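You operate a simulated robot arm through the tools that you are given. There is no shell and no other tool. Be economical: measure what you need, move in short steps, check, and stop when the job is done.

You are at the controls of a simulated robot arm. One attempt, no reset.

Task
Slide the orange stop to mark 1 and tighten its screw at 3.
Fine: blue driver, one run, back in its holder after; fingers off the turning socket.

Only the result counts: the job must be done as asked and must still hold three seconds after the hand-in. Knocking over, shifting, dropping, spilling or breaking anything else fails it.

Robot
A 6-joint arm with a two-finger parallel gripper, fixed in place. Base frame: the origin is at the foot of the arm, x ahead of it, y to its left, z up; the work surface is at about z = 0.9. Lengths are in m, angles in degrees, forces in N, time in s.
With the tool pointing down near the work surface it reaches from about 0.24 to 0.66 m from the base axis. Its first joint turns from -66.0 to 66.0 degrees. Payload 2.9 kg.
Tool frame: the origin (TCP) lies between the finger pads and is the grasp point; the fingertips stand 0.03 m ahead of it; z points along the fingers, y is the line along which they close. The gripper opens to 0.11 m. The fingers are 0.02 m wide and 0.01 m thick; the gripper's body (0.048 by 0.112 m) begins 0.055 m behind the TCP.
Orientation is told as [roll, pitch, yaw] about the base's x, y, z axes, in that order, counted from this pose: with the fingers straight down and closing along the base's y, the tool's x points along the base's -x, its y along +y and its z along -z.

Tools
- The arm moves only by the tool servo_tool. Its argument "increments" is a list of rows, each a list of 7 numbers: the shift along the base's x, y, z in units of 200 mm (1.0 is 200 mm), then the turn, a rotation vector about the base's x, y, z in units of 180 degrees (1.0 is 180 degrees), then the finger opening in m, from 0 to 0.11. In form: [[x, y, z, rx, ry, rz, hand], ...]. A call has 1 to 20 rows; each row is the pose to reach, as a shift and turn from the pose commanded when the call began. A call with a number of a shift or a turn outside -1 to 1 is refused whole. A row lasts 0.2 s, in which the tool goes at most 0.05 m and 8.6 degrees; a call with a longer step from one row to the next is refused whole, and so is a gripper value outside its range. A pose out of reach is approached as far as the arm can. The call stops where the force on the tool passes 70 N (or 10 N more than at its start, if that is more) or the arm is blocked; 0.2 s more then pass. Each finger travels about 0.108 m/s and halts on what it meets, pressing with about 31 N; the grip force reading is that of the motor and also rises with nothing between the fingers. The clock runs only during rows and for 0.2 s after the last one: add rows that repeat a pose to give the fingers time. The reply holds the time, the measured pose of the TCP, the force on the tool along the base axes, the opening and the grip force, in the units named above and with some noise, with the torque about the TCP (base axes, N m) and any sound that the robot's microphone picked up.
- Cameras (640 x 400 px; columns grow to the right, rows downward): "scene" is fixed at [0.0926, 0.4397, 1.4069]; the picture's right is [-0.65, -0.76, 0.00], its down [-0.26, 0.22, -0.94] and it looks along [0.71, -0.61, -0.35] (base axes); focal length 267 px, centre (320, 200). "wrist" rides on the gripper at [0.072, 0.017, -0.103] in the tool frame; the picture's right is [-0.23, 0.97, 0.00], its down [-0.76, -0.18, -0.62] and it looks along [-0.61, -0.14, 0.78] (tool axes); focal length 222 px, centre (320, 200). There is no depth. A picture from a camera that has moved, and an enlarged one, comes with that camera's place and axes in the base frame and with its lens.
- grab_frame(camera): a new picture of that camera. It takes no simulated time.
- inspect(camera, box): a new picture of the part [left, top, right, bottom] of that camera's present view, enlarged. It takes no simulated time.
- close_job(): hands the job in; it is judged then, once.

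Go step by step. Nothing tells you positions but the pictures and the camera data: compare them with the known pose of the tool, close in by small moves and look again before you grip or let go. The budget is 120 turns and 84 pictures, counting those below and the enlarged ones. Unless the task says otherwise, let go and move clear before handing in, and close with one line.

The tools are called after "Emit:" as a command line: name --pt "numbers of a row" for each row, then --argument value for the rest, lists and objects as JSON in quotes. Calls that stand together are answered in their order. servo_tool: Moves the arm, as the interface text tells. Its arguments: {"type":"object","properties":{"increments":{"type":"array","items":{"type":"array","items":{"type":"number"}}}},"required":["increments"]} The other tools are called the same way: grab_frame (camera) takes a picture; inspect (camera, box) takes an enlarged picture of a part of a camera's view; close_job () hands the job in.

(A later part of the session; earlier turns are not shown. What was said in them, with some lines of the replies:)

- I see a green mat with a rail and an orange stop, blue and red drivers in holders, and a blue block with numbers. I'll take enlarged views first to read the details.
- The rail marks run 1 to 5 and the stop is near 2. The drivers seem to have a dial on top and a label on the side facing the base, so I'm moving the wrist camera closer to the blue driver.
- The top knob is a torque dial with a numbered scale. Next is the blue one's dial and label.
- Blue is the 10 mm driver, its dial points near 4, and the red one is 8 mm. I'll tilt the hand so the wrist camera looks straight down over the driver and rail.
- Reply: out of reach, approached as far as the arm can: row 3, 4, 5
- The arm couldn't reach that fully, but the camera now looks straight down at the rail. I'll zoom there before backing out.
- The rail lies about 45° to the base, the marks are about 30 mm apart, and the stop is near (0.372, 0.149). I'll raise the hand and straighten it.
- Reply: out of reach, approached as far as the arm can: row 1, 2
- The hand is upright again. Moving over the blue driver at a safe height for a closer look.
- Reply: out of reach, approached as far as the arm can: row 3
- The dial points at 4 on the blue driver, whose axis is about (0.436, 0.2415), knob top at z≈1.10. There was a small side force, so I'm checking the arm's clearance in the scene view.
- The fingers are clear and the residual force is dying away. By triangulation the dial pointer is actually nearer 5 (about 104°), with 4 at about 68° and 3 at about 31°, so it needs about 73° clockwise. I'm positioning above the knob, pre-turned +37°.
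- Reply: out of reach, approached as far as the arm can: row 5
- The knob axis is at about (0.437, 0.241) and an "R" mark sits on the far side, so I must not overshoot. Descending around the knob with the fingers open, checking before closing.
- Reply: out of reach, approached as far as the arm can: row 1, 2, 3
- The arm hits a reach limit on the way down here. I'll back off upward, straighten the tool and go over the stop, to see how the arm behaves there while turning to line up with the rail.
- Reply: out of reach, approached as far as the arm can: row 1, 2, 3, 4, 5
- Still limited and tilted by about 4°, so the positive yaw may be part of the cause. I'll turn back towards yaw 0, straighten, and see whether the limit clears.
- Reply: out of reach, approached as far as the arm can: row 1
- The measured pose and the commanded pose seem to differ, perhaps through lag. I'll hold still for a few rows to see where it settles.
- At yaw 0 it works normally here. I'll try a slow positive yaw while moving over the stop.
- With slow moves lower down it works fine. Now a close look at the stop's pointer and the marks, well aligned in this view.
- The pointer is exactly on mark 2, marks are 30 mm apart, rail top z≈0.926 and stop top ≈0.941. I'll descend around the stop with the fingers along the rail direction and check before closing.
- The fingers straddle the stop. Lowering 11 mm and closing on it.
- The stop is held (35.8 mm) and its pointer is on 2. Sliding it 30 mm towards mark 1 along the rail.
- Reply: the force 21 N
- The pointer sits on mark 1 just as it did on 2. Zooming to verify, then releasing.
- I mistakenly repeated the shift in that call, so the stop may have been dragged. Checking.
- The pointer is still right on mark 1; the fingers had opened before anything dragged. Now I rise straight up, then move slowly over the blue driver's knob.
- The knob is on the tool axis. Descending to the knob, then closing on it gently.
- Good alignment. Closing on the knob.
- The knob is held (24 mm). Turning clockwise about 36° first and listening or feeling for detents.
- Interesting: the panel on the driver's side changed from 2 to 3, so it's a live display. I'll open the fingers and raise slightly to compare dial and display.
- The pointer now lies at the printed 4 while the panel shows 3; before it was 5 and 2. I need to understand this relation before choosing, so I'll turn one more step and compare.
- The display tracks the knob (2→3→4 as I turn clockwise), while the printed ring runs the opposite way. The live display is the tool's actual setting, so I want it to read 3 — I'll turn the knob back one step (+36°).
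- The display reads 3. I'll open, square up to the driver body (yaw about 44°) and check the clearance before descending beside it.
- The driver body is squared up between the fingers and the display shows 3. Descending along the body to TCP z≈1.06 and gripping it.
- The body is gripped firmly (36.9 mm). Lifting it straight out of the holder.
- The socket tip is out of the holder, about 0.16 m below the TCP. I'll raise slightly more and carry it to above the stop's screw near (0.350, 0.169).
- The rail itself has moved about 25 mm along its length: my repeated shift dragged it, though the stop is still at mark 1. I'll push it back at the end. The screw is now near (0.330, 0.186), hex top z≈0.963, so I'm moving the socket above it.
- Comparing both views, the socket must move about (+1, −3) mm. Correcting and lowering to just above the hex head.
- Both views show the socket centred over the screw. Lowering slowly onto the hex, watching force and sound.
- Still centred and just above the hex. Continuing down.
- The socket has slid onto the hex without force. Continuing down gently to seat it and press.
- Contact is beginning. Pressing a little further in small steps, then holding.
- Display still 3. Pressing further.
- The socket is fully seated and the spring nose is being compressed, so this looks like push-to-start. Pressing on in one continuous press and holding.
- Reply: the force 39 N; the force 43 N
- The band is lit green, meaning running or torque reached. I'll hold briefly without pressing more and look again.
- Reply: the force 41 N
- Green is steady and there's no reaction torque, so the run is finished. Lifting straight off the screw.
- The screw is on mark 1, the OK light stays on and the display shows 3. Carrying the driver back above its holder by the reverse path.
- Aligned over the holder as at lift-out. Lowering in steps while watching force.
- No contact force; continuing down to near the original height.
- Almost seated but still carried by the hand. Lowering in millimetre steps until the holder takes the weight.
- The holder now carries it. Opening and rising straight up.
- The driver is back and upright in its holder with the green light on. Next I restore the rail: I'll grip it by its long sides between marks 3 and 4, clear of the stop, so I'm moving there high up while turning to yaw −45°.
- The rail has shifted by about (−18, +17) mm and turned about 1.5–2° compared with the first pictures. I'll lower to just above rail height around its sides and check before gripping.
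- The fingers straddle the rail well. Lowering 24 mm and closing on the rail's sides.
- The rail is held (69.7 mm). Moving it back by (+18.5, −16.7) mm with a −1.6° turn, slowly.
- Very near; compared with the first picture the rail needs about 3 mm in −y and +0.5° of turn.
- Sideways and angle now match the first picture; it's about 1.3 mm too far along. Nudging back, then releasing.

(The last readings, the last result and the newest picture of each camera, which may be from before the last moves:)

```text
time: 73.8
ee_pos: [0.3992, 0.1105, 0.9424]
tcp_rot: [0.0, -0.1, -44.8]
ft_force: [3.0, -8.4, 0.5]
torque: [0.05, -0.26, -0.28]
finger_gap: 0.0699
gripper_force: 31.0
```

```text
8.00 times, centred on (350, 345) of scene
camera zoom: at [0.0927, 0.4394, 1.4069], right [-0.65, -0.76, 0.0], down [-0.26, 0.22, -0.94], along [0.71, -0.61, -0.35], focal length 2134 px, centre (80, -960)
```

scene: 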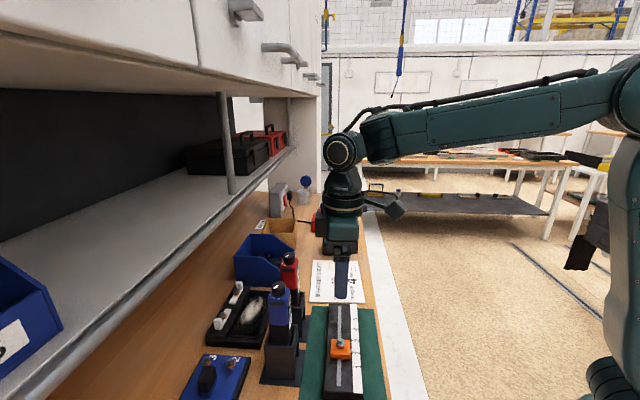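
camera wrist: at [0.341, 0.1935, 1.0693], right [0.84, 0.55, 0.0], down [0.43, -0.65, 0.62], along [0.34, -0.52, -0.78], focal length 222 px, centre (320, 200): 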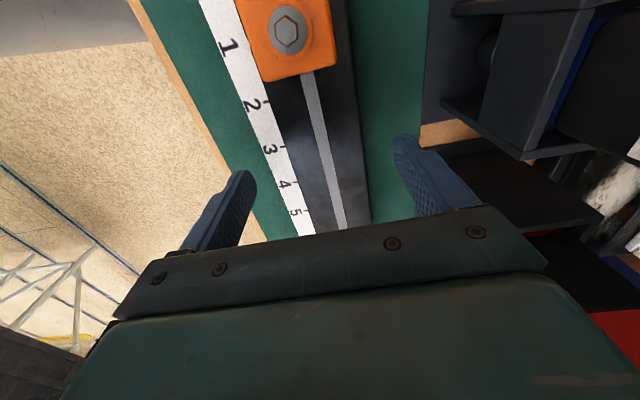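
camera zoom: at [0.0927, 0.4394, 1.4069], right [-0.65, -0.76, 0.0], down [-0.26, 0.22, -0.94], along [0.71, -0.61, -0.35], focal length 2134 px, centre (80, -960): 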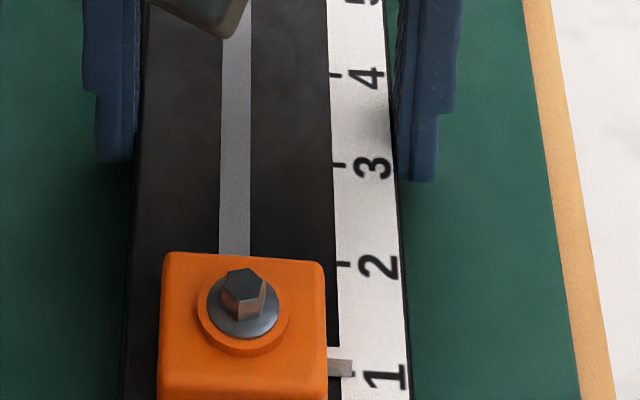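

Within about a millimetre of where it stood. Opening the fingers in place and rising straight up.

Emit:
servo_tool --pt "0 0 0 0 0 0 0.075" --pt "0 0 0 0 0 0 0.085" --pt "0 0 0 0 0 0 0.09" --pt "0 0 0.1 0 0 0 0.09" --pt "0 0 0.25 0 0 0 0.09" --pt "0 0 0.45 0 0 0 0.09" --pt "0 0 0.65 0 0 0 0.09" --pt "0 0 0.85 0 0 0 0.09" --pt "0 0 0.95 0 0 0 0.09" --pt "-0.1 0 0.95 0 0 0 0.09" --pt "-0.25 0 0.95 0 0 0 0.09"

Emit:
inspect --camera "scene" --box '[315, 320, 385, 370]'

Emit:
grab_frame --camera "scene"

Emit:
inspect --camera "wrist" --box '[220, 0, 420, 160]'

```text
time: 76.2
ee_pos: [0.3491, 0.1116, 1.131]
tcp_rot: [0.0, 0.0, -44.8]
ft_force: [0.0, 0.4, 0.1]
torque: [0.0, 0.01, -0.02]
finger_gap: 0.0902
gripper_force: 0.1
```

```text
8.00 times, centred on (350, 345) of scene
camera zoom: at [0.0926, 0.4397, 1.4069], right [-0.65, -0.76, 0.0], down [-0.26, 0.22, -0.94], along [0.71, -0.61, -0.35], focal length 2134 px, centre (80, -960)
```

zoom: 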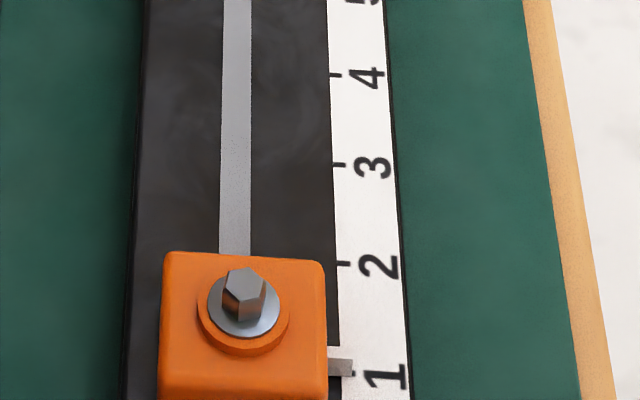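

```text
5 pictures are left
```

scene: 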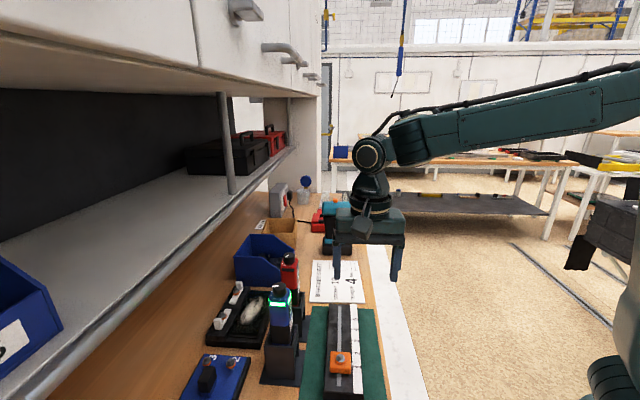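

```text
2.50 times, centred on (320, 80) of wrist
camera zoom: at [0.3097, 0.175, 1.2343], right [0.85, 0.53, 0.0], down [0.41, -0.66, 0.62], along [0.33, -0.53, -0.78], focal length 555 px, centre (320, 500)
```

zoom: 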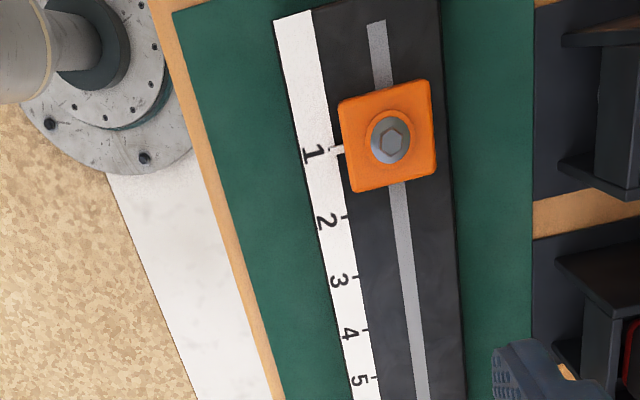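

Everything is back in place and the hand is clear. One last close look at the pointer against mark 1.

Emit:
inspect --camera "wrist" --box '[300, 35, 360, 80]'

```text
8.89 times, centred on (330, 58) of wrist
camera zoom: at [0.3097, 0.175, 1.2343], right [0.85, 0.53, 0.0], down [0.41, -0.66, 0.62], along [0.33, -0.53, -0.78], focal length 1974 px, centre (231, 1467)
```

zoom: 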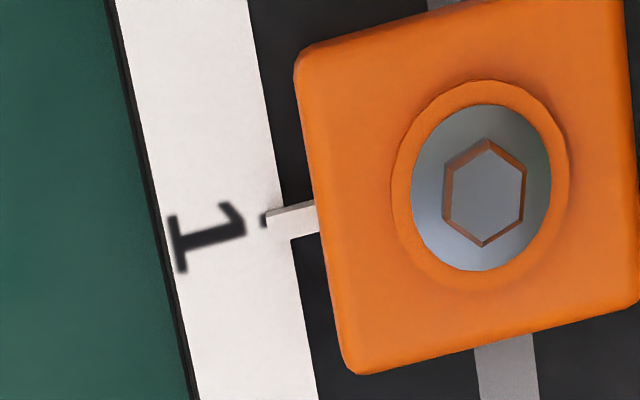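

The pointer sits on the tick of mark 1, the driver is in its holder, and the hand is clear. Handing in.

Emit:
close_job

```text
The job is handed in.
```

The orange stop is at mark 1 and its screw is tightened in one run with the blue driver, display at 3 and green light on; the driver is back in its holder. I took 3 from the driver's live display, because the printed ring on its dial runs the other way and read 4. I also dragged the rail about 25 mm by mistake and moved it back to within about 1 mm by eye.
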